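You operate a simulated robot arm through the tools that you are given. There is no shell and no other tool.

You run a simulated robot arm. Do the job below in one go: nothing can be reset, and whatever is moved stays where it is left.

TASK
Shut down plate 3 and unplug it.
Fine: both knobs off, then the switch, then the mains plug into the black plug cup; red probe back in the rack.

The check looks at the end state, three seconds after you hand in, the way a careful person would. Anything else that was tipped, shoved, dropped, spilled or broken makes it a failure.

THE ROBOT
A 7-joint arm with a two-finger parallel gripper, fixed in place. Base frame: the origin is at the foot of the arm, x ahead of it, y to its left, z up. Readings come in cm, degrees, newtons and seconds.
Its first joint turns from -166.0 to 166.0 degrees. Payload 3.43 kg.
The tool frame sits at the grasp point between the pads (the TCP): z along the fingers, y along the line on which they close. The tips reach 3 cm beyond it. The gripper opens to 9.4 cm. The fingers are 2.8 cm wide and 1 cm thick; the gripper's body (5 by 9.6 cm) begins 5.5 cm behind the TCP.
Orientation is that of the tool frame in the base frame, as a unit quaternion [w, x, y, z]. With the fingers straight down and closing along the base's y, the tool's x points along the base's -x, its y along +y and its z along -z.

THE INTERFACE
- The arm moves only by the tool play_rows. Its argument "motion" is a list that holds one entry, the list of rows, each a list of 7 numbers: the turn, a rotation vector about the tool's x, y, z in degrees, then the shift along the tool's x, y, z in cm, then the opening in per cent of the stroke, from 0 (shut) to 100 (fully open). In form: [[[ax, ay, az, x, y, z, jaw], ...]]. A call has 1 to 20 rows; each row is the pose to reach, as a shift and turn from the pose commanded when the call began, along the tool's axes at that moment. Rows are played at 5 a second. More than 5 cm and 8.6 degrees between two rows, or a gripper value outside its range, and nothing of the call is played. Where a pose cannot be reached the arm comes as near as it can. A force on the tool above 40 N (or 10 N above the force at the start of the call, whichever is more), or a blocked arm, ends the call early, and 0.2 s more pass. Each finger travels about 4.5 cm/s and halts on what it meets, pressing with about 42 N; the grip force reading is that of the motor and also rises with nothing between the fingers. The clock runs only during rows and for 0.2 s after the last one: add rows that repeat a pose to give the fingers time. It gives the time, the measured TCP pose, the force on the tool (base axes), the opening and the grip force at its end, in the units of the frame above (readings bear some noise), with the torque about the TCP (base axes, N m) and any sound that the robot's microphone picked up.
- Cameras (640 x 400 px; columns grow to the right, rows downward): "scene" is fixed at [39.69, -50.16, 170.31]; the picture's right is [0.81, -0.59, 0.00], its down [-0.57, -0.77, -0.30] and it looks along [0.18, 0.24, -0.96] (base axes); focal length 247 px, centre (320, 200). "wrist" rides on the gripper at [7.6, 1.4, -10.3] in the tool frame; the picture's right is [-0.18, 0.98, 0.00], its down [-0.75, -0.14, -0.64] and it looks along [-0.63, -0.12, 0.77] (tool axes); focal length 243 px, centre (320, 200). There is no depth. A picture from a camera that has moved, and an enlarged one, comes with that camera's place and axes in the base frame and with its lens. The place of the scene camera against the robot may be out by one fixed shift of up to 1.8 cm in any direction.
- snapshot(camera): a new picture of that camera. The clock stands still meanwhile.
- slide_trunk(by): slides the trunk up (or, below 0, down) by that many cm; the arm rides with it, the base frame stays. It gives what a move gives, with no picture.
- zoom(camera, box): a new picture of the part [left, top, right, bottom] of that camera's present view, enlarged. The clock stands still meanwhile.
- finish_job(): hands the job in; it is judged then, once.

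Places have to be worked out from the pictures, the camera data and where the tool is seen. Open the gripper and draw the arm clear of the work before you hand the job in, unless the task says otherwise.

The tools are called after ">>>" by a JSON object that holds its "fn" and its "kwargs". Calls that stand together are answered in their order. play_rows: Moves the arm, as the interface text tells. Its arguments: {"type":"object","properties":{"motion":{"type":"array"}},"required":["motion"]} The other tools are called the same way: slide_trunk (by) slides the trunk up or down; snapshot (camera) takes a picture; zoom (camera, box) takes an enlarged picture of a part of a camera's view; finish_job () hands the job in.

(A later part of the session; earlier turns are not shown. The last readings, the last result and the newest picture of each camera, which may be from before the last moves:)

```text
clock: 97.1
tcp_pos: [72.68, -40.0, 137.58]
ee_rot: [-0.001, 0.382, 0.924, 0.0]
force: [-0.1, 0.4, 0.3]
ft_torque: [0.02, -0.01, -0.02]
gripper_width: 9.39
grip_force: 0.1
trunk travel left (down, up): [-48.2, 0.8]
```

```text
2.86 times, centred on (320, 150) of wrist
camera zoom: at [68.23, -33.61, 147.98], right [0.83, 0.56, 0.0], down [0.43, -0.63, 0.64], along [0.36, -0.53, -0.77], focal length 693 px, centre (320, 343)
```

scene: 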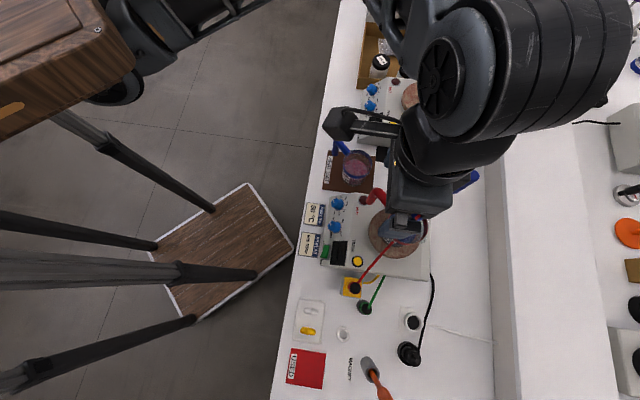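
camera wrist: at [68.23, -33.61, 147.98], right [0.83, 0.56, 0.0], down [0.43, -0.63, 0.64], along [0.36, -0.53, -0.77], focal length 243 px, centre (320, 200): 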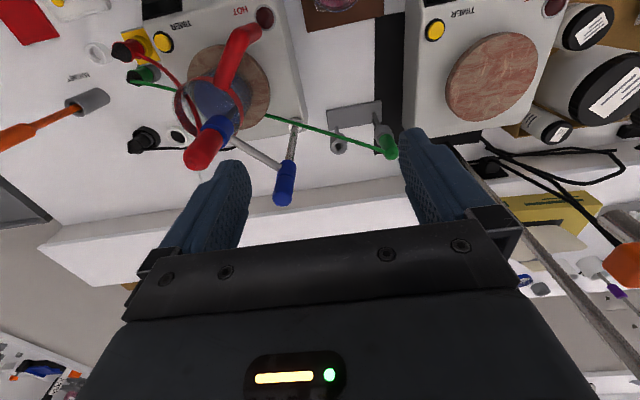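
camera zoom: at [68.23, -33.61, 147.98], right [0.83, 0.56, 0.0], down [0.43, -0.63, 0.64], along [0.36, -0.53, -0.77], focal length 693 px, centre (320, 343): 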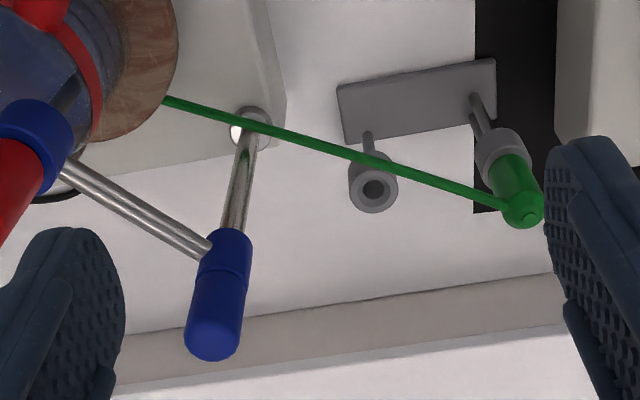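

The empty ring is at about (D 94.5, L 23.8, z≈105), the pole at (97, 17.7) with its top ≈118, and green at L 32.4. Gripping along D with roll +90° keeps the hand clear of the pole, green probe and cable, so I roll +90° here.

>>> {"fn": "play_rows", "kwargs": {"motion": [[[0, 0, 8, 0, 0, 0, 90], [0, 0, 16, 0, 0, 0, 80], [0, 0, 24, 0, 0, 0, 70], [0, 0, 32, 0, 0, 0, 64], [0, 0, 40, 0, 0, 0, 64], [0, 0, 48, 0, 0, 0, 64], [0, 0, 56, 0, 0, 0, 64], [0, 0, 64, 0, 0, 0, 64], [0, 0, 72, 0, 0, 0, 64], [0, 0, 80, 0, 0, 0, 64], [0, 0, 88, 0, 0, 0, 64], [0, 0, 90, 0, 0, 0, 64], [0, 0, 90, 0, 0, 0, 64]]]}}

>>> {"fn": "snapshot", "kwargs": {"camera": "wrist"}}

>>> {"fn": "snapshot", "kwargs": {"camera": "scene"}}

```text
clock: 99.9
tcp_pos: [46.23, -34.04, 135.64]
ee_rot: [0.0, 0.923, 0.384, 0.0]
force: [-0.6, 0.3, -0.5]
ft_torque: [-0.03, -0.01, 0.0]
gripper_width: 6.02
grip_force: 0.1
out of reach, approached as far as the arm can: row 5, 6, 7, 8, 9, 10, 11, 12, 13
trunk travel left (down, up): [-48.2, 0.8]
```

```text
taken
camera wrist: at [52.41, -29.64, 145.76], right [0.57, -0.82, 0.0], down [-0.63, -0.43, 0.64], along [-0.53, -0.36, -0.77], focal length 243 px, centre (320, 200)
```

wrist: 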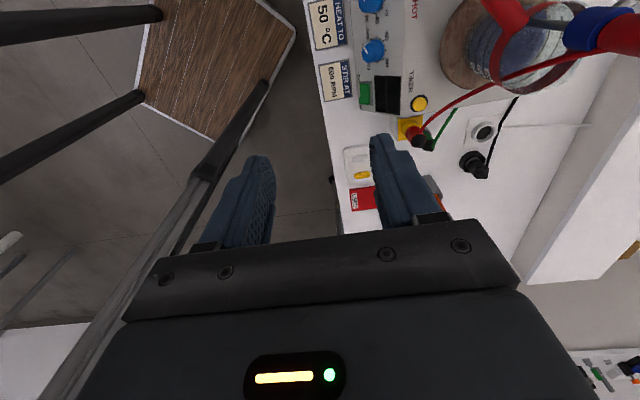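

```text
taken
```

scene: 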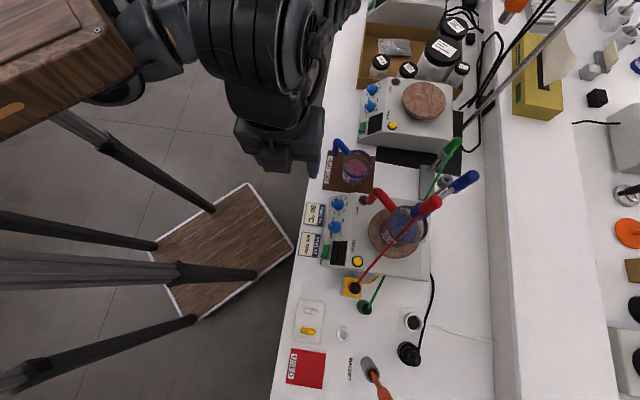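

Roll +90° hit a joint limit and drew the arm back to D≈57 (nothing touched). Re-measured, the stand pole is on the plate at (90.5, 16.1) with its top at z 124, and the handle spans z 121–126.3. Roll +20° gives the best clearance at the rack, so I unroll to that here.

>>> {"fn": "play_rows", "kwargs": {"motion": [[[0, 0, -7.8, 0, 0, 0, 64], [0, 0, -15.6, 0, 0, 0, 64], [0, 0, -23.4, 0, 0, 0, 64], [0, 0, -31.2, 0, 0, 0, 64], [0, 0, -39, 0, 0, 0, 64], [0, 0, -46.8, 0, 0, 0, 64], [0, 0, -54.6, 0, 0, 0, 64], [0, 0, -62.4, 0, 0, 0, 64], [0, 0, -70, 0, 0, 0, 64], [0, 0, -70, 0, 0, 0, 64]]]}}

```text
clock: 102.1
tcp_pos: [45.92, -34.19, 135.33]
ee_rot: [-0.001, 0.537, 0.843, 0.0]
force: [-0.1, 0.2, -0.3]
ft_torque: [-0.01, -0.01, 0.01]
gripper_width: 6.03
grip_force: 0.1
trunk travel left (down, up): [-48.2, 0.8]
```

Now I move outward toward the probe, stopping short at D≈76.5 for an alignment view.

>>> {"fn": "play_rows", "kwargs": {"motion": [[[0, 0, 0, -3.7, 1.5, -0.5, 64], [0, 0, 0, -7.4, 3, -1, 64], [0, 0, 0, -11.1, 4.5, -1.5, 64], [0, 0, 0, -14.8, 6.1, -1.5, 64], [0, 0, 0, -18.5, 7.6, -1.5, 64], [0, 0, 0, -18.5, 7.6, -1.5, 64]]]}}

>>> {"fn": "snapshot", "kwargs": {"camera": "wrist"}}

>>> {"fn": "zoom", "kwargs": {"camera": "wrist", "box": [240, 80, 420, 230]}}

```text
clock: 103.5
tcp_pos: [60.66, -47.86, 136.82]
ee_rot: [0.0, 0.538, 0.843, 0.0]
force: [-0.9, 0.2, 0.7]
ft_torque: [0.01, -0.01, -0.04]
gripper_width: 6.01
grip_force: 0.0
trunk travel left (down, up): [-48.2, 0.8]
```

```text
taken
camera wrist: at [58.63, -40.37, 146.99], right [0.97, 0.25, 0.0], down [0.19, -0.74, 0.64], along [0.16, -0.62, -0.77], focal length 243 px, centre (320, 200)
```

wrist: 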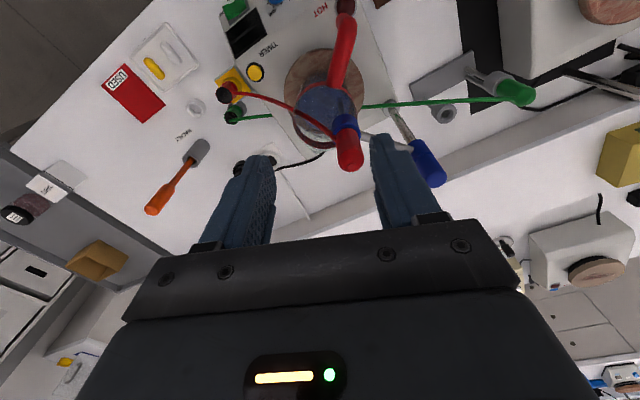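

```text
2.67 times, centred on (330, 155) of wrist
camera zoom: at [58.63, -40.37, 146.99], right [0.97, 0.25, 0.0], down [0.19, -0.74, 0.64], along [0.16, -0.62, -0.77], focal length 647 px, centre (293, 320)
```

zoom: 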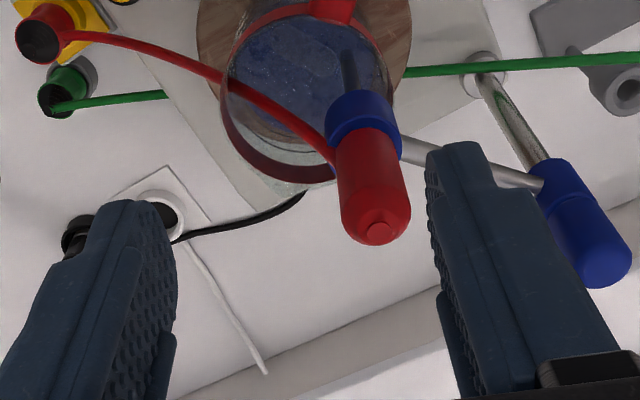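

The handle tip is confirmed at base (65.05, −52.15, 126). I go directly above it, then descend so the tips stay just above the cable exit (TCP z≈125.6).

>>> {"fn": "play_rows", "kwargs": {"motion": [[[0, 0, 0, -3, 1.1, 1, 64], [0, 0, 0, -5.7, 2.18, 2.5, 64], [0, 0, 0, -5.7, 2.18, 4, 64], [0, 0, 0, -5.7, 2.18, 4, 64]]]}}

>>> {"fn": "snapshot", "kwargs": {"camera": "wrist"}}

```text
clock: 104.5
tcp_pos: [65.26, -52.24, 132.73]
ee_rot: [-0.001, 0.537, 0.844, 0.0]
force: [-0.5, -0.1, 0.0]
ft_torque: [0.0, 0.03, -0.01]
gripper_width: 6.02
grip_force: 0.0
trunk travel left (down, up): [-48.2, 0.8]
```

```text
taken
camera wrist: at [63.12, -44.61, 142.98], right [0.97, 0.25, 0.0], down [0.19, -0.74, 0.64], along [0.16, -0.62, -0.77], focal length 243 px, centre (320, 200)
```

wrist: 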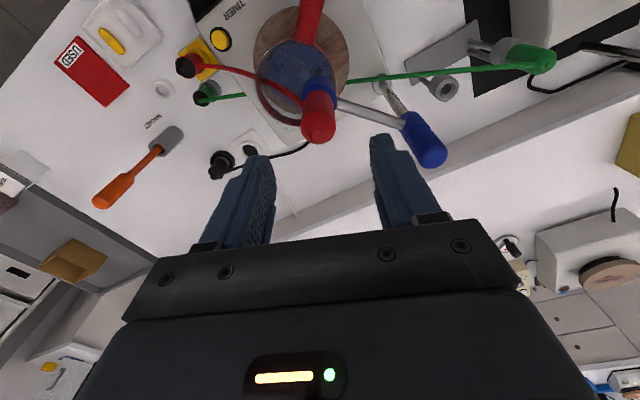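

Perfectly aligned. I descend 7.1 cm and close on the handle.

>>> {"fn": "play_rows", "kwargs": {"motion": [[[0, 0, 0, 0, 0, 2.5, 64], [0, 0, 0, 0, 0, 5, 64], [0, 0, 0, 0, 0, 7.1, 64], [0, 0, 0, 0, 0, 7.1, 64], [0, 0, 0, 0, 0, 7.1, 30], [0, 0, 0, 0, 0, 7.1, 0], [0, 0, 0, 0, 0, 7.1, 0], [0, 0, 0, 0, 0, 7.1, 0]]]}}

>>> {"fn": "snapshot", "kwargs": {"camera": "wrist"}}

>>> {"fn": "zoom", "kwargs": {"camera": "scene", "box": [370, 130, 490, 250]}}

```text
clock: 106.3
tcp_pos: [64.95, -52.06, 125.69]
ee_rot: [0.0, 0.537, 0.844, 0.0]
force: [-0.9, -0.7, -0.1]
ft_torque: [-0.01, 0.02, 0.04]
gripper_width: 2.55
grip_force: 41.4
trunk travel left (down, up): [-48.2, 0.8]
```

```text
taken
camera wrist: at [62.89, -44.48, 135.96], right [0.97, 0.25, 0.0], down [0.19, -0.74, 0.64], along [0.16, -0.62, -0.77], focal length 243 px, centre (320, 200)
```

wrist: 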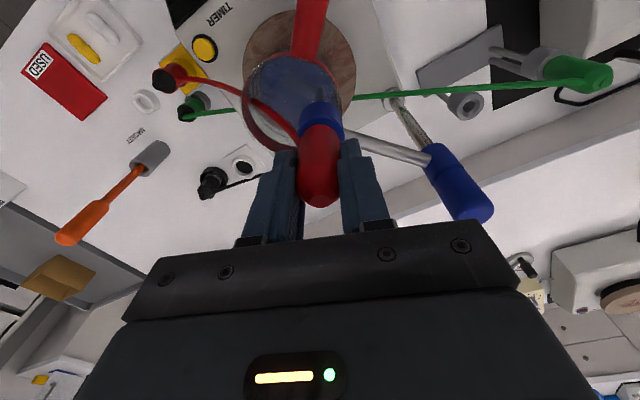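

```text
3.33 times, centred on (430, 190) of scene
camera zoom: at [39.69, -50.16, 170.31], right [0.81, -0.59, 0.0], down [-0.57, -0.77, -0.3], along [0.18, 0.24, -0.96], focal length 824 px, centre (-47, 233)
```

zoom: 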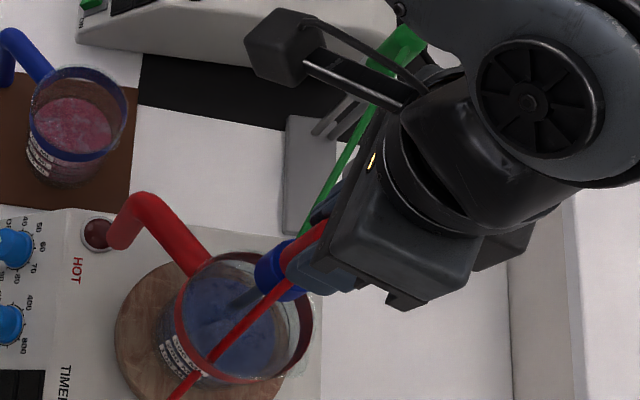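

Clean grip (2.55 cm, no side load). I lift straight up, 8 cm first.

>>> {"fn": "play_rows", "kwargs": {"motion": [[[0, 0, 0, 0, 0, -2, 0], [0, 0, 0, 0, 0, -4, 0], [0, 0, 0, 0, 0, -6, 0], [0, 0, 0, 0, 0, -8, 0], [0, 0, 0, 0, 0, -8, 0]]]}}

>>> {"fn": "snapshot", "kwargs": {"camera": "wrist"}}

>>> {"fn": "zoom", "kwargs": {"camera": "scene", "box": [370, 130, 490, 250]}}

```text
clock: 107.5
tcp_pos: [65.31, -52.02, 133.74]
ee_rot: [-0.001, 0.537, 0.844, -0.001]
force: [-0.2, 0.5, -0.8]
ft_torque: [0.0, 0.02, 0.0]
gripper_width: 2.54
grip_force: 42.1
trunk travel left (down, up): [-48.2, 0.8]
```

```text
taken
camera wrist: at [63.14, -44.45, 144.03], right [0.97, 0.25, 0.0], down [0.19, -0.74, 0.64], along [0.16, -0.62, -0.77], focal length 243 px, centre (320, 200)
```

wrist: 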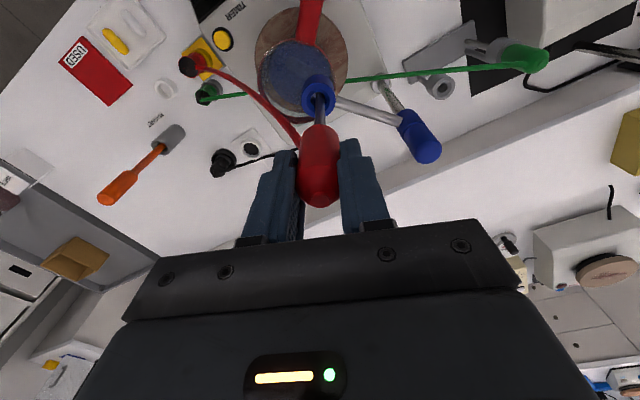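

```text
3.33 times, centred on (430, 190) of scene
camera zoom: at [39.69, -50.16, 170.31], right [0.81, -0.59, 0.0], down [-0.57, -0.77, -0.3], along [0.18, 0.24, -0.96], focal length 824 px, centre (-47, 233)
```

zoom: 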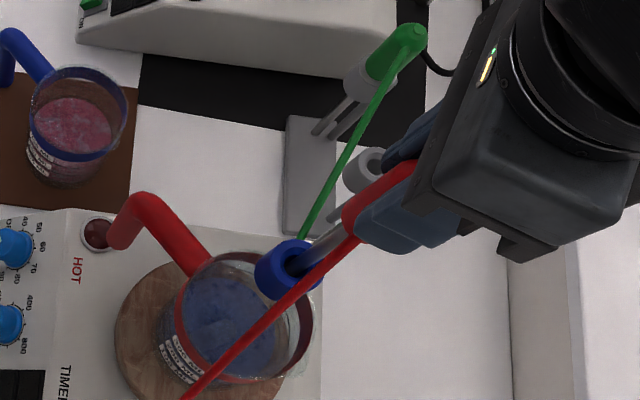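

The shaft slides up cleanly with no load. I lift another 5 cm and check whether the tip has left the collar.

>>> {"fn": "play_rows", "kwargs": {"motion": [[[0, 0, 0, 0, 0, -2, 0], [0, 0, 0, 0, 0, -4, 0], [0, 0, 0, 0, 0, -5, 0], [0, 0, 0, 0, 0, -5, 0]]]}}

>>> {"fn": "snapshot", "kwargs": {"camera": "wrist"}}

>>> {"fn": "zoom", "kwargs": {"camera": "scene", "box": [380, 130, 500, 250]}}

```text
clock: 108.5
tcp_pos: [65.1, -51.89, 138.67]
ee_rot: [0.0, 0.537, 0.844, 0.0]
force: [-0.7, 1.2, -0.8]
ft_torque: [-0.01, 0.01, 0.0]
gripper_width: 2.55
grip_force: 42.0
trunk travel left (down, up): [-48.2, 0.8]
```

```text
taken
camera wrist: at [63.09, -44.49, 148.93], right [0.97, 0.25, 0.0], down [0.19, -0.74, 0.64], along [0.16, -0.62, -0.77], focal length 243 px, centre (320, 200)
```

wrist: 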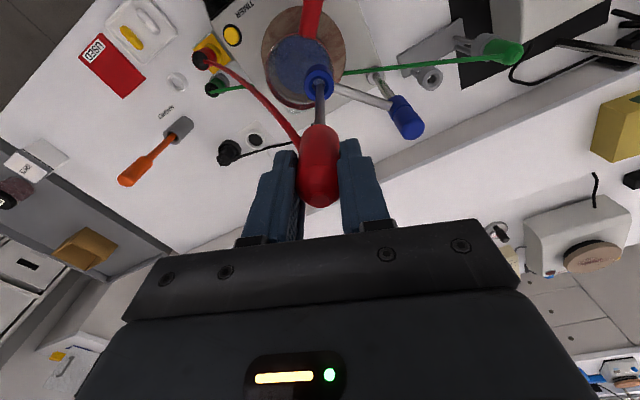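

```text
3.33 times, centred on (440, 190) of scene
camera zoom: at [39.69, -50.16, 170.31], right [0.81, -0.59, 0.0], down [-0.57, -0.77, -0.3], along [0.18, 0.24, -0.96], focal length 824 px, centre (-80, 233)
```

zoom: 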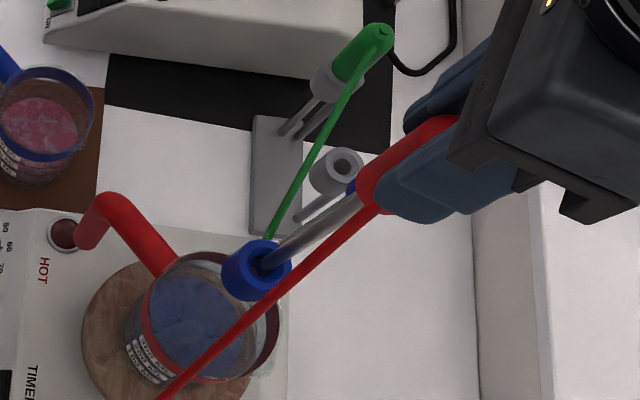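

Still in the collar. I lift 4 cm more.

>>> {"fn": "play_rows", "kwargs": {"motion": [[[0, 0, 0, 0, 0, -2, 0], [0, 0, 0, 0, 0, -4, 0], [0, 0, 0, 0, 0, -4, 0]]]}}

>>> {"fn": "zoom", "kwargs": {"camera": "wrist", "box": [250, 30, 450, 200]}}

>>> {"fn": "zoom", "kwargs": {"camera": "scene", "box": [380, 130, 500, 250]}}

```text
clock: 109.3
tcp_pos: [65.15, -52.1, 142.84]
ee_rot: [0.0, 0.537, 0.843, -0.001]
force: [-0.4, -0.7, -0.8]
ft_torque: [0.0, 0.04, 0.01]
gripper_width: 2.54
grip_force: 41.9
trunk travel left (down, up): [-48.2, 0.8]
```

```text
2.35 times, centred on (350, 115) of wrist
camera zoom: at [63.07, -44.55, 152.99], right [0.97, 0.25, 0.0], down [0.19, -0.74, 0.64], along [0.16, -0.62, -0.77], focal length 571 px, centre (249, 400)
```

zoom: 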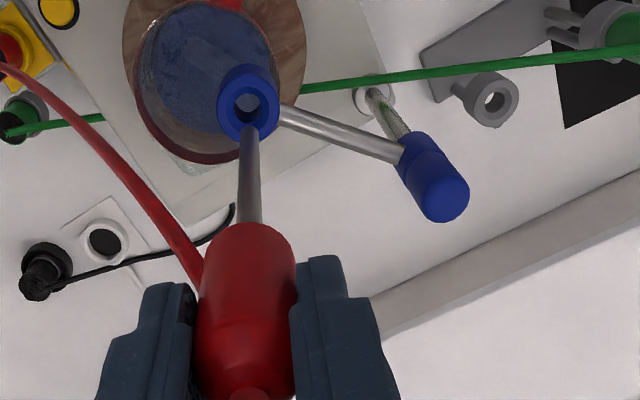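

```text
3.33 times, centred on (440, 190) of scene
camera zoom: at [39.69, -50.16, 170.31], right [0.81, -0.59, 0.0], down [-0.57, -0.77, -0.3], along [0.18, 0.24, -0.96], focal length 824 px, centre (-80, 233)
```

zoom: 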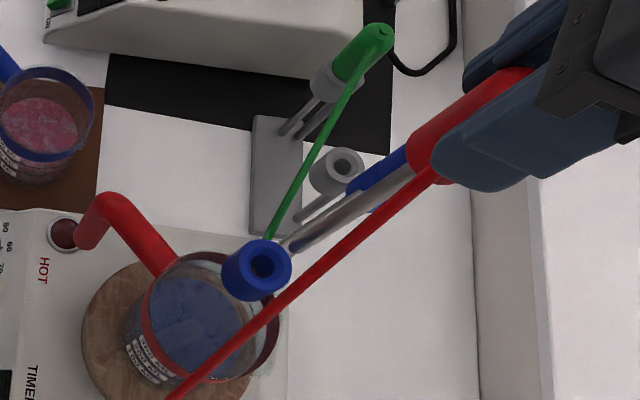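

The probe tip is free (tip z≈123, about 19.8 cm below the TCP; collar top ≈121). To stay clear of the pole I rise 2 cm more and move left at constant D before going out to the rack, in short checked steps.

>>> {"fn": "play_rows", "kwargs": {"motion": [[[0, 0, 0, 0, 0, -2, 0], [0, 0, 0, 0.6, 2, -2.2, 0], [0, 0, 0, 1.6, 5.6, -2.2, 0], [0, 0, 0, 2.7, 9.4, -2.2, 0], [0, 0, 0, 3.96, 14.1, -2.2, 0], [0, 0, 0, 3.96, 14.1, -2.2, 0]]]}}

>>> {"fn": "snapshot", "kwargs": {"camera": "wrist"}}

>>> {"fn": "snapshot", "kwargs": {"camera": "scene"}}

```text
clock: 110.7
tcp_pos: [76.05, -42.47, 144.73]
ee_rot: [-0.002, 0.538, 0.843, 0.001]
force: [0.1, 0.5, -1.0]
ft_torque: [0.02, -0.01, 0.01]
gripper_width: 2.55
grip_force: 42.2
trunk travel left (down, up): [-48.2, 0.8]
```

```text
taken
camera wrist: at [73.98, -35.02, 155.0], right [0.97, 0.25, 0.0], down [0.19, -0.74, 0.64], along [0.16, -0.62, -0.77], focal length 243 px, centre (320, 200)
```

wrist: 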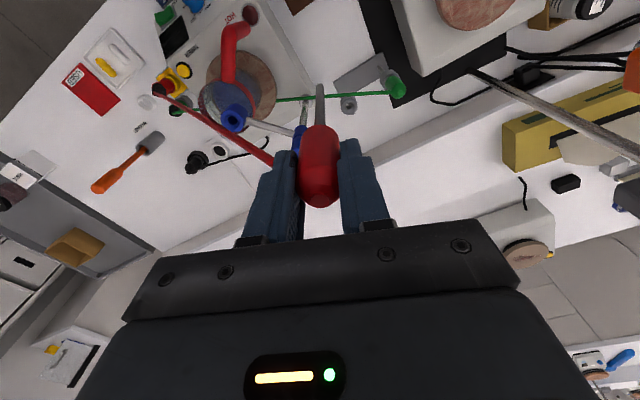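

```text
taken
```

scene: 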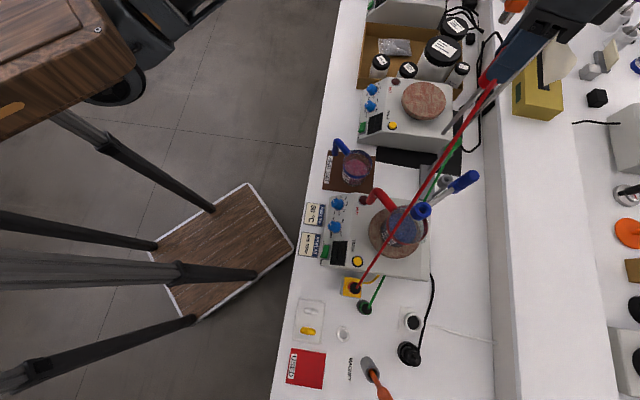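

On track at (D 83.8, L 23.75). I now move outward over the rack ring, keeping height.

>>> {"fn": "play_rows", "kwargs": {"motion": [[[0, 0, 0, -2.5, 0.9, 0, 0], [0, 0, 0, -5, 1.8, 0, 0], [0, 0, 0, -7.5, 2.7, 0, 0], [0, 0, 0, -10.0, 3.66, 0, 0], [0, 0, 0, -10.0, 3.66, 0, 0]]]}}

>>> {"fn": "snapshot", "kwargs": {"camera": "wrist"}}

>>> {"fn": "zoom", "kwargs": {"camera": "wrist", "box": [240, 20, 420, 160]}}

```text
clock: 111.9
tcp_pos: [78.64, -46.44, 143.87]
ee_rot: [0.001, 0.537, 0.843, 0.0]
force: [-0.2, 0.6, -0.6]
ft_torque: [0.0, 0.01, 0.02]
gripper_width: 2.52
grip_force: 42.3
out of reach, approached as far as the arm can: row 2, 3, 4, 5
trunk travel left (down, up): [-48.2, 0.8]
```

```text
taken
camera wrist: at [76.56, -38.92, 154.08], right [0.97, 0.25, 0.0], down [0.19, -0.74, 0.64], along [0.16, -0.62, -0.77], focal length 243 px, centre (320, 200)
```

wrist: 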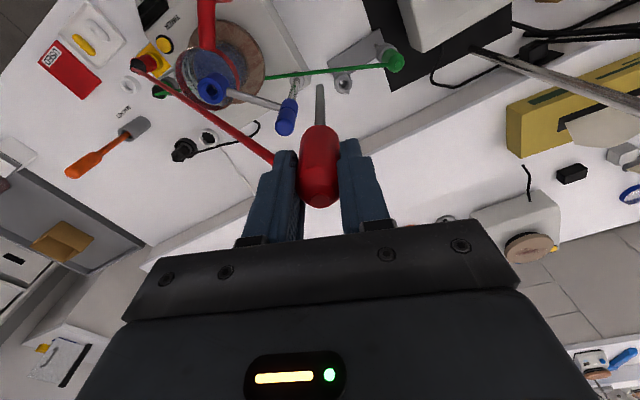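

```text
2.86 times, centred on (330, 90) of wrist
camera zoom: at [76.56, -38.92, 154.08], right [0.97, 0.25, 0.0], down [0.19, -0.74, 0.64], along [0.16, -0.62, -0.77], focal length 693 px, centre (291, 514)
```

zoom: 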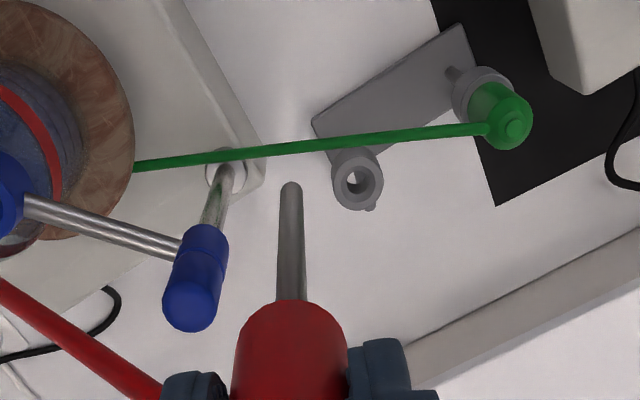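

The outward limit binds at this height. The pole is already passed, and the green cable runs ≈3 cm in front of the ring at z≈109, so I lower to TCP z≈132 (tip ≈112, above the cable) and then continue outward.

>>> {"fn": "play_rows", "kwargs": {"motion": [[[0, 0, 0, 0, 0, 4, 0], [0, 0, 0, 0, 0, 8, 0], [0, 0, 0, 0, 0, 11.5, 0], [0, 0, 0, 0, 0, 11.5, 0]]]}}

>>> {"fn": "play_rows", "kwargs": {"motion": [[[0, 0, 0, -1.8, 1, 0, 0], [0, 0, 0, -3.6, 2, 0, 0], [0, 0, 0, -5.3, 3, 0, 0], [0, 0, 0, -5.3, 3, 0, 0]]]}}

>>> {"fn": "zoom", "kwargs": {"camera": "wrist", "box": [240, 20, 420, 160]}}

>>> {"fn": "snapshot", "kwargs": {"camera": "scene"}}

```text
clock: 112.9
tcp_pos: [78.43, -46.53, 132.18]
ee_rot: [-0.001, 0.537, 0.844, 0.001]
force: [-0.3, -0.2, -0.7]
ft_torque: [0.02, 0.0, 0.0]
gripper_width: 2.55
grip_force: 42.2
trunk travel left (down, up): [-48.2, 0.8]
```

```text
clock: 113.9
tcp_pos: [80.97, -48.38, 132.17]
ee_rot: [0.0, 0.537, 0.844, 0.0]
force: [0.3, 0.0, -0.8]
ft_torque: [-0.01, 0.02, 0.0]
gripper_width: 2.52
grip_force: 41.8
out of reach, approached as far as the arm can: row 2, 3, 4
trunk travel left (down, up): [-48.2, 0.8]
```

```text
2.86 times, centred on (330, 90) of wrist
camera zoom: at [78.84, -40.81, 142.44], right [0.97, 0.25, 0.0], down [0.19, -0.74, 0.64], along [0.16, -0.62, -0.77], focal length 693 px, centre (291, 514)
```

zoom: 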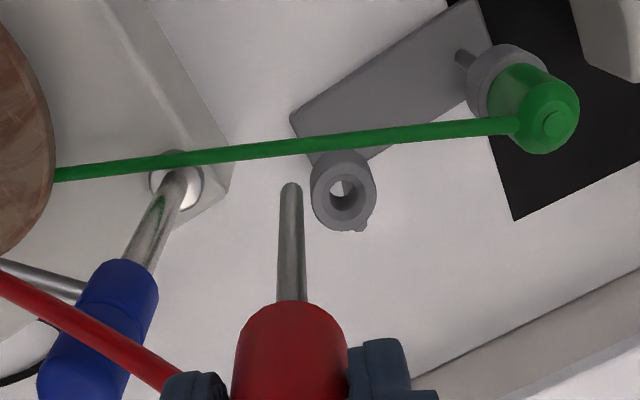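

```text
taken
```

scene: 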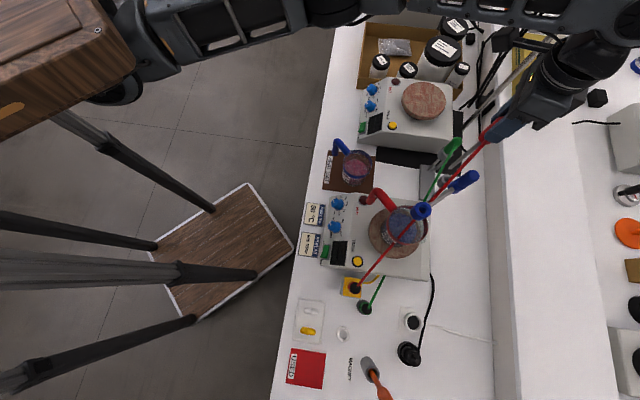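

At z 132 I'm at D 91.5, still short, and the +20° roll may be the limiter. I roll back to 0° and try the remaining 3 cm.

>>> {"fn": "play_rows", "kwargs": {"motion": [[[0, 0, -7, 0, 0, 0, 0], [0, 0, -14, 0, 0, 0, 0], [0, 0, -20, 0, 0, 0, 0], [0, 0, -20, -1.3, 0.9, 0, 0], [0, 0, -20, -2.56, 1.73, 0, 0], [0, 0, -20, -2.56, 1.73, 0, 0]]]}}

>>> {"fn": "zoom", "kwargs": {"camera": "wrist", "box": [240, 20, 420, 160]}}

```text
clock: 115.3
tcp_pos: [83.64, -49.94, 132.2]
ee_rot: [0.0, 0.383, 0.924, 0.0]
force: [-0.9, 1.7, 0.0]
ft_torque: [-0.01, 0.01, -0.01]
gripper_width: 2.54
grip_force: 42.5
trunk travel left (down, up): [-48.2, 0.8]
```

```text
2.86 times, centred on (330, 90) of wrist
camera zoom: at [79.16, -43.48, 142.48], right [0.83, 0.56, 0.0], down [0.43, -0.63, 0.64], along [0.36, -0.53, -0.77], focal length 693 px, centre (291, 514)
```

zoom: 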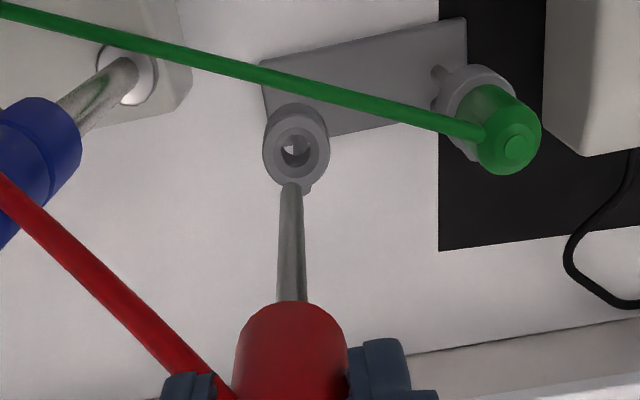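

Reached (D 94.45, L 23.83), with the tip nearly over the ring. The hole appears ≈0.2 cm to +L and ≈0.4–0.6 cm to +D. I shift half-way and lower 5 cm so the tip is just above the ring, then compare again.

>>> {"fn": "play_rows", "kwargs": {"motion": [[[0, 0, 0, -0.45, 0.15, 1.5, 0], [0, 0, 0, -0.45, 0.15, 3.5, 0], [0, 0, 0, -0.45, 0.15, 5, 0], [0, 0, 0, -0.45, 0.15, 5, 0], [0, 0, 0, -0.45, 0.15, 5, 0]]]}}

>>> {"fn": "zoom", "kwargs": {"camera": "wrist", "box": [260, 30, 390, 130]}}

>>> {"fn": "zoom", "kwargs": {"camera": "scene", "box": [410, 110, 510, 210]}}

```text
clock: 116.5
tcp_pos: [84.04, -50.1, 127.17]
ee_rot: [-0.001, 0.382, 0.924, 0.0]
force: [0.7, 1.1, 0.4]
ft_torque: [0.01, 0.02, 0.01]
gripper_width: 2.51
grip_force: 41.7
trunk travel left (down, up): [-48.2, 0.8]
```

```text
4.00 times, centred on (325, 80) of wrist
camera zoom: at [79.58, -43.66, 137.52], right [0.83, 0.56, 0.0], down [0.43, -0.63, 0.64], along [0.36, -0.53, -0.77], focal length 970 px, centre (300, 680)
```

zoom: 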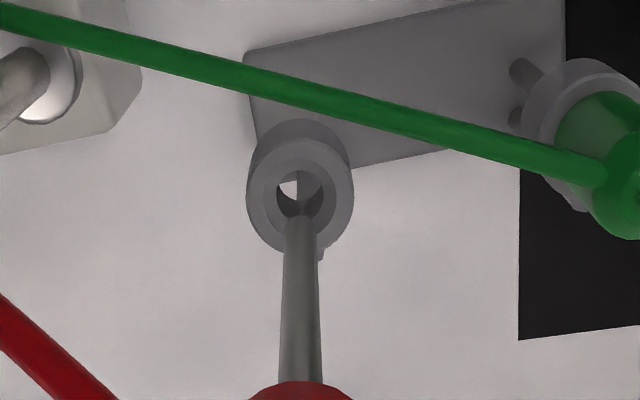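

```text
4.00 times, centred on (460, 160) of scene
camera zoom: at [39.69, -50.16, 170.31], right [0.81, -0.59, 0.0], down [-0.57, -0.77, -0.3], along [0.18, 0.24, -0.96], focal length 989 px, centre (-240, 360)
```

zoom: 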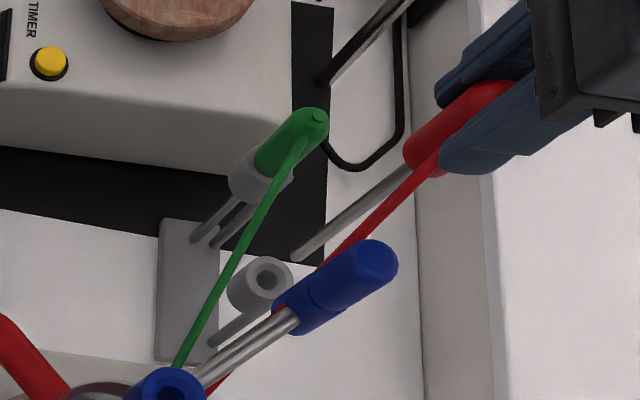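

Both cameras agree the tip is directly over the hole (ring top ≈103.9). I lower another 2.7 cm to the brink and re-check.

>>> {"fn": "play_rows", "kwargs": {"motion": [[[0, 0, 0, 0, 0, 1, 0], [0, 0, 0, 0, 0, 2, 0], [0, 0, 0, 0, 0, 2.7, 0], [0, 0, 0, 0, 0, 2.7, 0], [0, 0, 0, 0, 0, 2.7, 0]]]}}

>>> {"fn": "zoom", "kwargs": {"camera": "wrist", "box": [270, 30, 370, 110]}}

>>> {"fn": "zoom", "kwargs": {"camera": "scene", "box": [420, 140, 480, 200]}}

```text
clock: 117.7
tcp_pos: [83.99, -50.14, 124.52]
ee_rot: [0.0, 0.382, 0.924, 0.0]
force: [-0.3, -0.2, -0.6]
ft_torque: [0.0, 0.02, 0.03]
gripper_width: 2.53
grip_force: 41.6
trunk travel left (down, up): [-48.2, 0.8]
```

```text
5.00 times, centred on (320, 70) of wrist
camera zoom: at [79.49, -43.7, 134.7], right [0.83, 0.56, 0.0], down [0.43, -0.63, 0.64], along [0.36, -0.53, -0.77], focal length 1213 px, centre (320, 850)
```

zoom: 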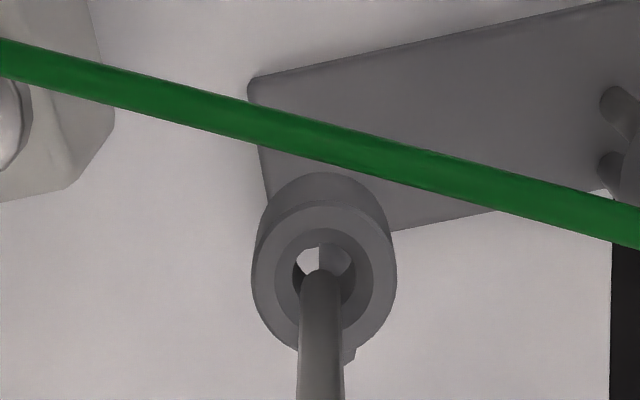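

```text
6.67 times, centred on (450, 170) of scene
camera zoom: at [39.69, -50.16, 170.31], right [0.81, -0.59, 0.0], down [-0.57, -0.77, -0.3], along [0.18, 0.24, -0.96], focal length 1648 px, centre (-547, 400)
```

zoom: 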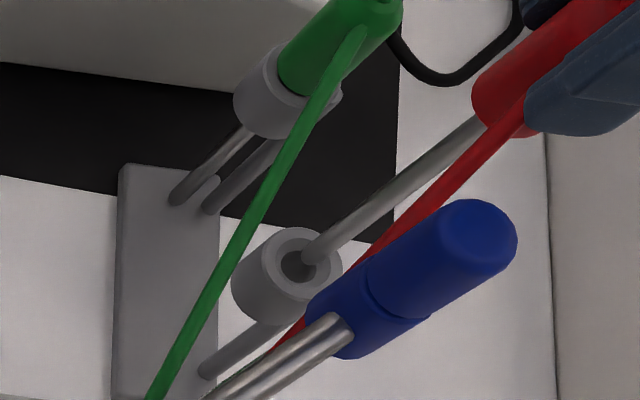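

The tip is at the hole with maybe 0.15 cm still to go in +D. I apply that and lower in small steps while watching the force.

>>> {"fn": "play_rows", "kwargs": {"motion": [[[0, 0, 0, -0.15, 0, 0.2, 0], [0, 0, 0, -0.15, 0, 0.6, 0], [0, 0, 0, -0.15, 0, 1.0, 0], [0, 0, 0, -0.15, 0, 1.4, 0], [0, 0, 0, -0.15, 0, 1.4, 0]]]}}

>>> {"fn": "zoom", "kwargs": {"camera": "wrist", "box": [270, 30, 370, 110]}}

>>> {"fn": "zoom", "kwargs": {"camera": "scene", "box": [420, 140, 480, 200]}}

```text
clock: 118.9
tcp_pos: [84.16, -50.22, 123.06]
ee_rot: [0.0, 0.383, 0.924, 0.0]
force: [0.5, -0.6, -0.7]
ft_torque: [0.03, 0.04, 0.01]
gripper_width: 2.54
grip_force: 41.8
trunk travel left (down, up): [-48.2, 0.8]
```

```text
5.00 times, centred on (320, 70) of wrist
camera zoom: at [79.59, -43.8, 133.36], right [0.83, 0.56, 0.0], down [0.43, -0.63, 0.64], along [0.36, -0.53, -0.77], focal length 1213 px, centre (320, 850)
```

zoom: 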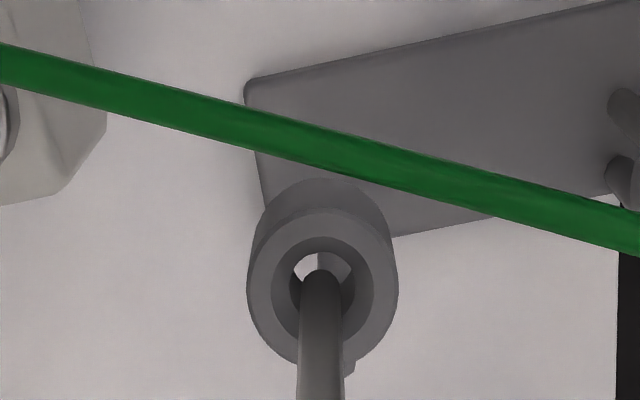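

```text
6.67 times, centred on (450, 170) of scene
camera zoom: at [39.69, -50.16, 170.31], right [0.81, -0.59, 0.0], down [-0.57, -0.77, -0.3], along [0.18, 0.24, -0.96], focal length 1648 px, centre (-547, 400)
```

zoom: 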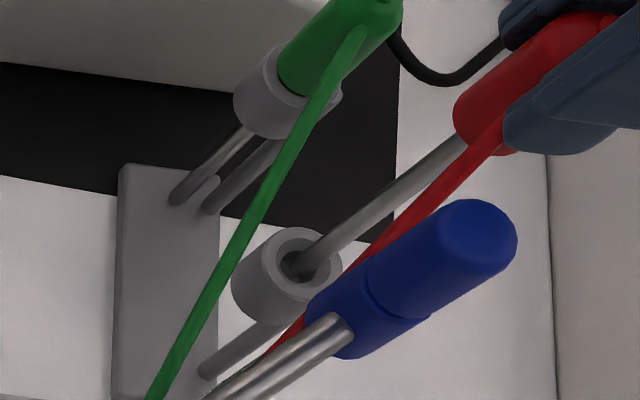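

No contact force and the tip is entering the hole. I continue down 4 cm slowly.

>>> {"fn": "play_rows", "kwargs": {"motion": [[[0, 0, 0, 0, 0, 0.7, 0], [0, 0, 0, 0, 0, 1.4, 0], [0, 0, 0, 0, 0, 2.1, 0], [0, 0, 0, 0, 0, 2.8, 0], [0, 0, 0, 0, 0, 3.5, 0], [0, 0, 0, 0, 0, 4.0, 0], [0, 0, 0, 0, 0, 4.0, 0]]]}}

>>> {"fn": "zoom", "kwargs": {"camera": "wrist", "box": [260, 40, 390, 140]}}

>>> {"fn": "zoom", "kwargs": {"camera": "scene", "box": [420, 140, 480, 200]}}

```text
clock: 120.5
tcp_pos: [84.17, -50.13, 119.09]
ee_rot: [-0.001, 0.383, 0.924, 0.0]
force: [0.5, 0.4, 0.6]
ft_torque: [0.0, 0.01, -0.01]
gripper_width: 2.53
grip_force: 42.1
trunk travel left (down, up): [-48.2, 0.8]
```

```text
4.00 times, centred on (325, 90) of wrist
camera zoom: at [79.62, -43.75, 129.35], right [0.83, 0.56, 0.0], down [0.43, -0.63, 0.64], along [0.36, -0.53, -0.77], focal length 970 px, centre (300, 640)
```

zoom: 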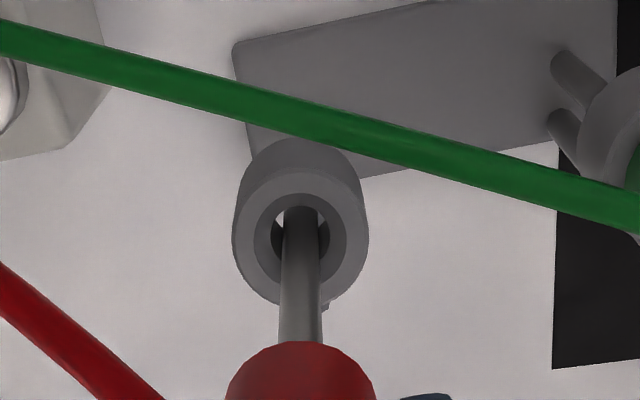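

```text
6.67 times, centred on (450, 170) of scene
camera zoom: at [39.69, -50.16, 170.31], right [0.81, -0.59, 0.0], down [-0.57, -0.77, -0.3], along [0.18, 0.24, -0.96], focal length 1648 px, centre (-547, 400)
```

zoom: 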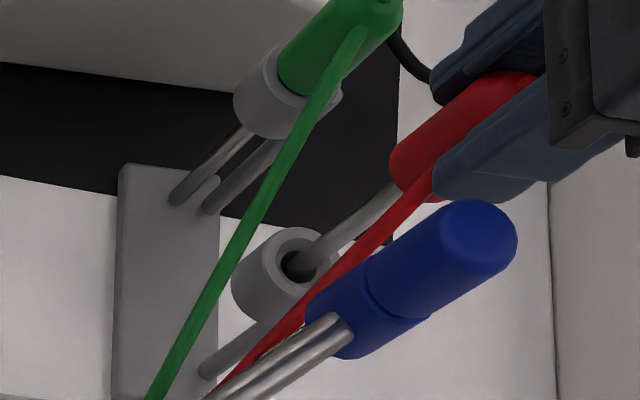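

The shaft is running freely through the ring. I continue down 5 cm.

>>> {"fn": "play_rows", "kwargs": {"motion": [[[0, 0, 0, 0, 0, 1, 0], [0, 0, 0, 0, 0, 2, 0], [0, 0, 0, 0, 0, 3, 0], [0, 0, 0, 0, 0, 4, 0], [0, 0, 0, 0, 0, 5, 0], [0, 0, 0, 0, 0, 5, 0]]]}}

>>> {"fn": "snapshot", "kwargs": {"camera": "wrist"}}

>>> {"fn": "zoom", "kwargs": {"camera": "scene", "box": [410, 120, 510, 210]}}

```text
clock: 121.9
tcp_pos: [84.21, -50.1, 114.15]
ee_rot: [0.0, 0.383, 0.924, 0.0]
force: [-1.0, 0.4, 0.4]
ft_torque: [0.0, -0.01, 0.0]
gripper_width: 2.52
grip_force: 41.8
trunk travel left (down, up): [-48.2, 0.8]
```

```text
taken
camera wrist: at [79.62, -43.73, 124.38], right [0.83, 0.56, 0.0], down [0.43, -0.63, 0.64], along [0.36, -0.53, -0.77], focal length 243 px, centre (320, 200)
```

wrist: 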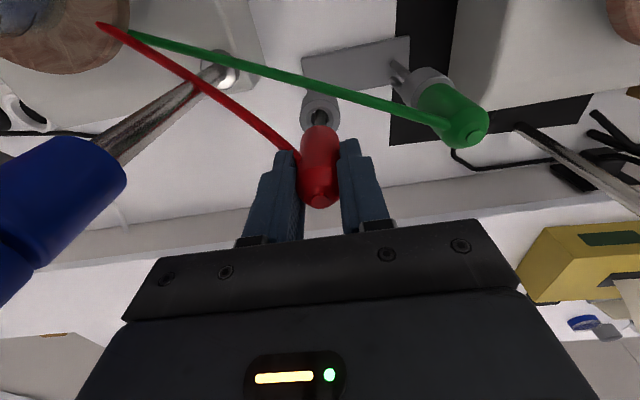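

```text
4.44 times, centred on (460, 165) of scene
camera zoom: at [39.69, -50.16, 170.31], right [0.81, -0.59, 0.0], down [-0.57, -0.77, -0.3], along [0.18, 0.24, -0.96], focal length 1099 px, centre (-302, 356)
```

zoom: 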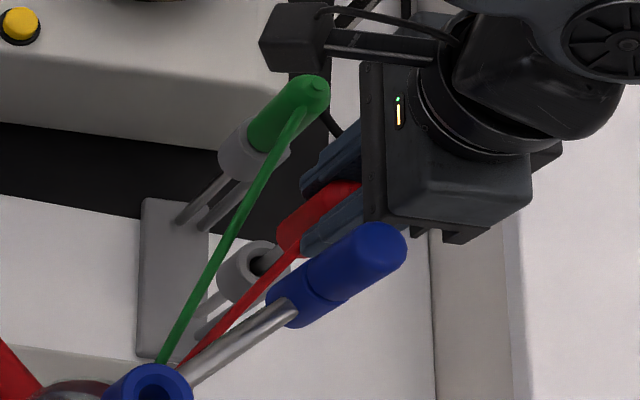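

The pole cap has about 1.6 cm clearance from the gripper body. I continue down 4.3 cm.

>>> {"fn": "play_rows", "kwargs": {"motion": [[[0, 0, 0, 0, 0, 1, 0], [0, 0, 0, 0, 0, 2, 0], [0, 0, 0, 0, 0, 3, 0], [0, 0, 0, 0, 0, 3.7, 0], [0, 0, 0, 0, 0, 4.3, 0], [0, 0, 0, 0, 0, 4.3, 0]]]}}

>>> {"fn": "snapshot", "kwargs": {"camera": "wrist"}}

>>> {"fn": "zoom", "kwargs": {"camera": "wrist", "box": [240, 80, 400, 230]}}

>>> {"fn": "zoom", "kwargs": {"camera": "scene", "box": [410, 120, 510, 210]}}

```text
clock: 123.3
tcp_pos: [84.23, -50.31, 110.4]
ee_rot: [0.003, 0.383, 0.924, -0.003]
force: [0.9, -1.0, 14.4]
ft_torque: [0.0, -0.18, 0.02]
gripper_width: 2.54
grip_force: 41.8
trunk travel left (down, up): [-48.2, 0.8]
stopped in row 6: the force on the tool passed its limit at 41 N (the readings are from after the stop); the commanded pose is now the measured one
```

```text
taken
camera wrist: at [79.68, -43.85, 120.52], right [0.83, 0.56, 0.0], down [0.43, -0.63, 0.65], along [0.37, -0.54, -0.76], focal length 243 px, centre (320, 200)
```

wrist: 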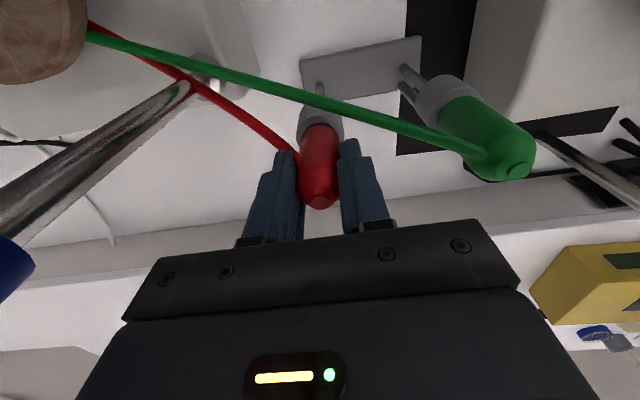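

```text
2.67 times, centred on (320, 155) of wrist
camera zoom: at [79.68, -43.85, 120.52], right [0.83, 0.56, 0.0], down [0.43, -0.63, 0.65], along [0.37, -0.54, -0.76], focal length 647 px, centre (320, 320)
```

zoom: 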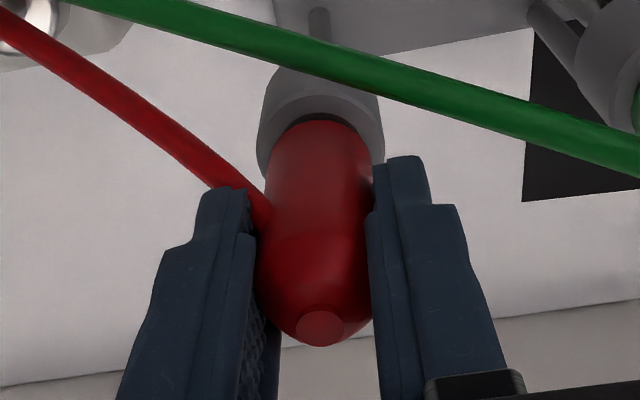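

```text
4.44 times, centred on (460, 165) of scene
camera zoom: at [39.69, -50.16, 170.31], right [0.81, -0.59, 0.0], down [-0.57, -0.77, -0.3], along [0.18, 0.24, -0.96], focal length 1099 px, centre (-302, 356)
```

zoom: 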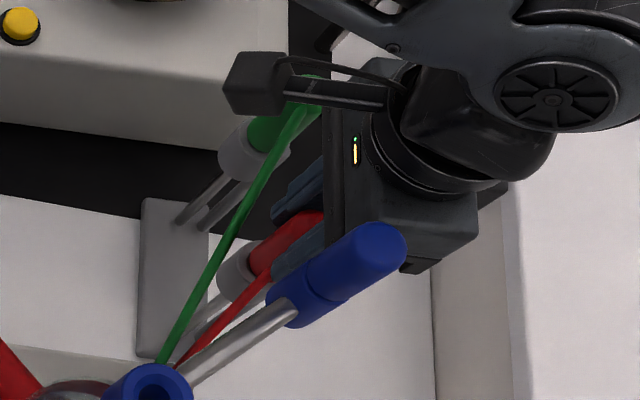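

Contact stopped the descent at TCP z 110.4, so the handle looks seated. I compare the red and green seating closely before releasing.

>>> {"fn": "zoom", "kwargs": {"camera": "scene", "box": [425, 140, 475, 190]}}

>>> {"fn": "zoom", "kwargs": {"camera": "wrist", "box": [280, 60, 360, 160]}}

>>> {"fn": "zoom", "kwargs": {"camera": "wrist", "box": [390, 50, 550, 190]}}

```text
8.00 times, centred on (450, 165) of scene
camera zoom: at [39.69, -50.16, 170.31], right [0.81, -0.59, 0.0], down [-0.57, -0.77, -0.3], along [0.18, 0.24, -0.96], focal length 1978 px, centre (-720, 480)
```

zoom: 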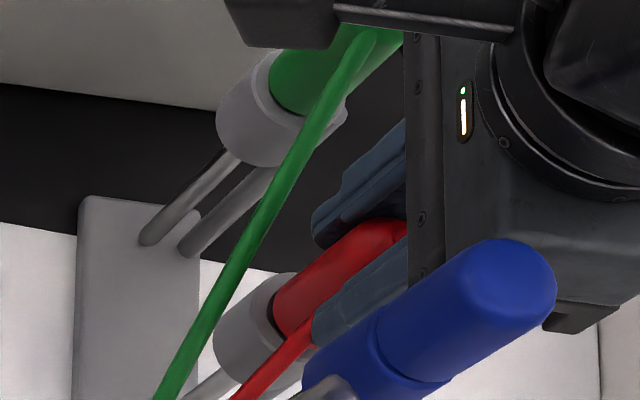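

```text
4.00 times, centred on (320, 110) of wrist
camera zoom: at [79.68, -43.85, 120.52], right [0.83, 0.56, 0.0], down [0.43, -0.63, 0.65], along [0.37, -0.54, -0.76], focal length 970 px, centre (320, 560)
```

zoom: 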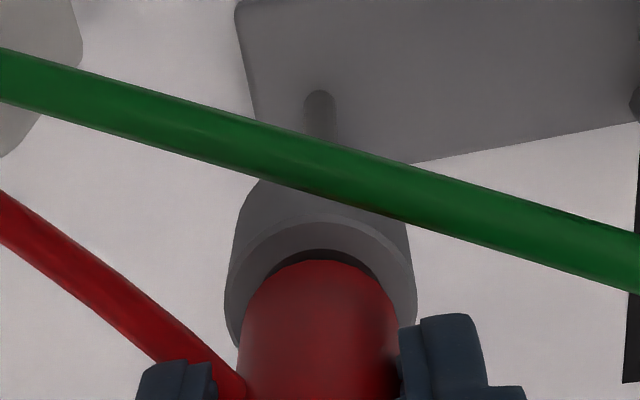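

```text
2.86 times, centred on (470, 120) of wrist
camera zoom: at [79.68, -43.85, 120.52], right [0.83, 0.56, 0.0], down [0.43, -0.63, 0.65], along [0.37, -0.54, -0.76], focal length 693 px, centre (-109, 429)
```

zoom: 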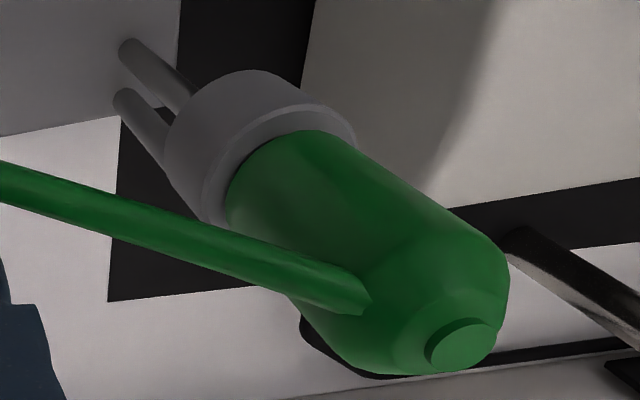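

The handle is resting on the ring rim but ≈0.35 cm off-centre to +D (dark crescent on the −D side). I lift 0.4 cm, shift 0.35 cm to −D, and set it down again.

>>> {"fn": "play_rows", "kwargs": {"motion": [[[0, 0, 0, 0, 0, -0.4, 0], [0, 0, 0, 0.2, 0, -0.4, 0], [0, 0, 0, 0.35, 0, -0.4, 0], [0, 0, 0, 0.35, 0, -0.4, 0], [0, 0, 0, 0.35, 0, -0.2, 0], [0, 0, 0, 0.35, 0, -0.1, 0]]]}}

>>> {"fn": "zoom", "kwargs": {"camera": "wrist", "box": [280, 60, 360, 160]}}

```text
clock: 124.7
tcp_pos: [83.91, -50.03, 110.33]
ee_rot: [0.001, 0.383, 0.924, -0.001]
force: [-2.8, -0.3, 4.7]
ft_torque: [0.05, 0.07, -0.01]
gripper_width: 2.52
grip_force: 41.8
trunk travel left (down, up): [-48.2, 0.8]
```

```text
4.00 times, centred on (320, 110) of wrist
camera zoom: at [79.4, -43.56, 120.55], right [0.83, 0.56, 0.0], down [0.43, -0.63, 0.65], along [0.36, -0.53, -0.76], focal length 970 px, centre (320, 560)
```

zoom: 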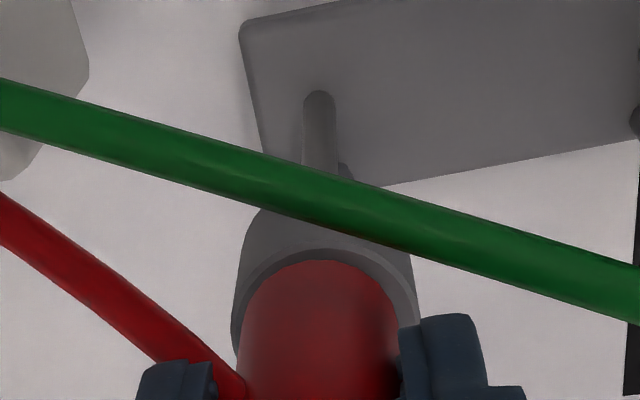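

Now it sits concentric on the ring with light contact. I press down 0.15 cm and release the handle.

>>> {"fn": "play_rows", "kwargs": {"motion": [[[0, 0, 0, 0, 0, 0.15, 0], [0, 0, 0, 0, 0, 0.15, 15], [0, 0, 0, 0, 0, 0.15, 40], [0, 0, 0, 0, 0, 0.15, 55], [0, 0, 0, 0, 0, 0.15, 55], [0, 0, 0, 0, 0, 0.15, 55]]]}}

>>> {"fn": "snapshot", "kwargs": {"camera": "wrist"}}

>>> {"fn": "zoom", "kwargs": {"camera": "wrist", "box": [240, 60, 400, 220]}}

```text
clock: 126.1
tcp_pos: [83.85, -50.18, 110.16]
ee_rot: [0.002, 0.383, 0.924, -0.002]
force: [0.2, -0.1, -0.1]
ft_torque: [-0.03, 0.01, 0.05]
gripper_width: 5.2
grip_force: 0.0
trunk travel left (down, up): [-48.2, 0.8]
```

```text
taken
camera wrist: at [79.43, -43.57, 120.34], right [0.83, 0.56, 0.0], down [0.43, -0.63, 0.64], along [0.36, -0.53, -0.76], focal length 243 px, centre (320, 200)
```

wrist: 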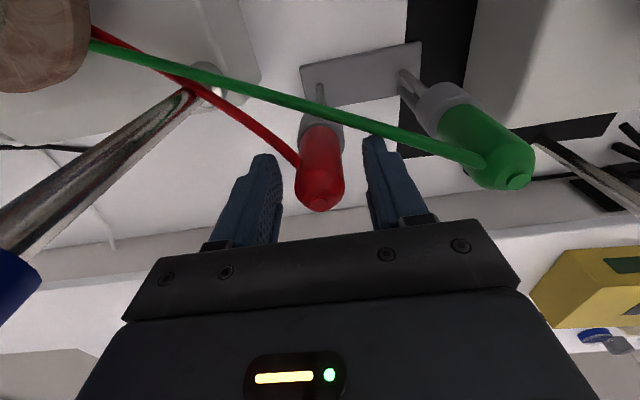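

```text
2.50 times, centred on (320, 140) of wrist
camera zoom: at [79.43, -43.57, 120.34], right [0.83, 0.56, 0.0], down [0.43, -0.63, 0.64], along [0.36, -0.53, -0.76], focal length 606 px, centre (320, 350)
```

zoom: 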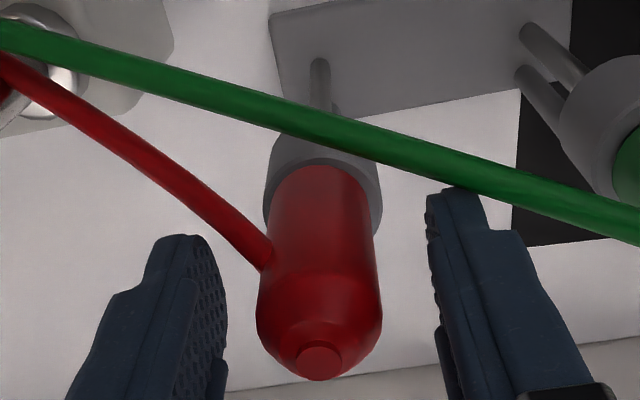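

The red probe stands seated in its ring. I withdraw straight up, well clear of both cables.

>>> {"fn": "play_rows", "kwargs": {"motion": [[[0, 0, 0, 0, 0, -2, 55], [0, 0, 0, 0, 0, -5, 55], [0, 0, 0, 0, 0, -9, 55], [0, 0, 0, 0, 0, -13, 55], [0, 0, 0, 0, 0, -17, 55], [0, 0, 0, 0, 0, -21, 55], [0, 0, 0, 0, 0, -21, 55]]]}}

>>> {"fn": "snapshot", "kwargs": {"camera": "wrist"}}

```text
clock: 127.7
tcp_pos: [83.92, -49.99, 130.97]
ee_rot: [0.002, 0.382, 0.924, -0.002]
force: [0.7, 0.3, -0.1]
ft_torque: [0.0, -0.01, 0.01]
gripper_width: 5.18
grip_force: 0.1
trunk travel left (down, up): [-48.2, 0.8]
```

```text
taken
camera wrist: at [79.37, -43.5, 141.26], right [0.83, 0.56, 0.0], down [0.43, -0.63, 0.64], along [0.36, -0.53, -0.76], focal length 243 px, centre (320, 200)
```

wrist: 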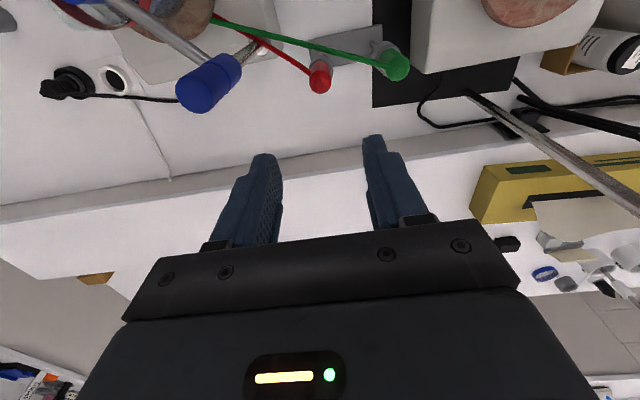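

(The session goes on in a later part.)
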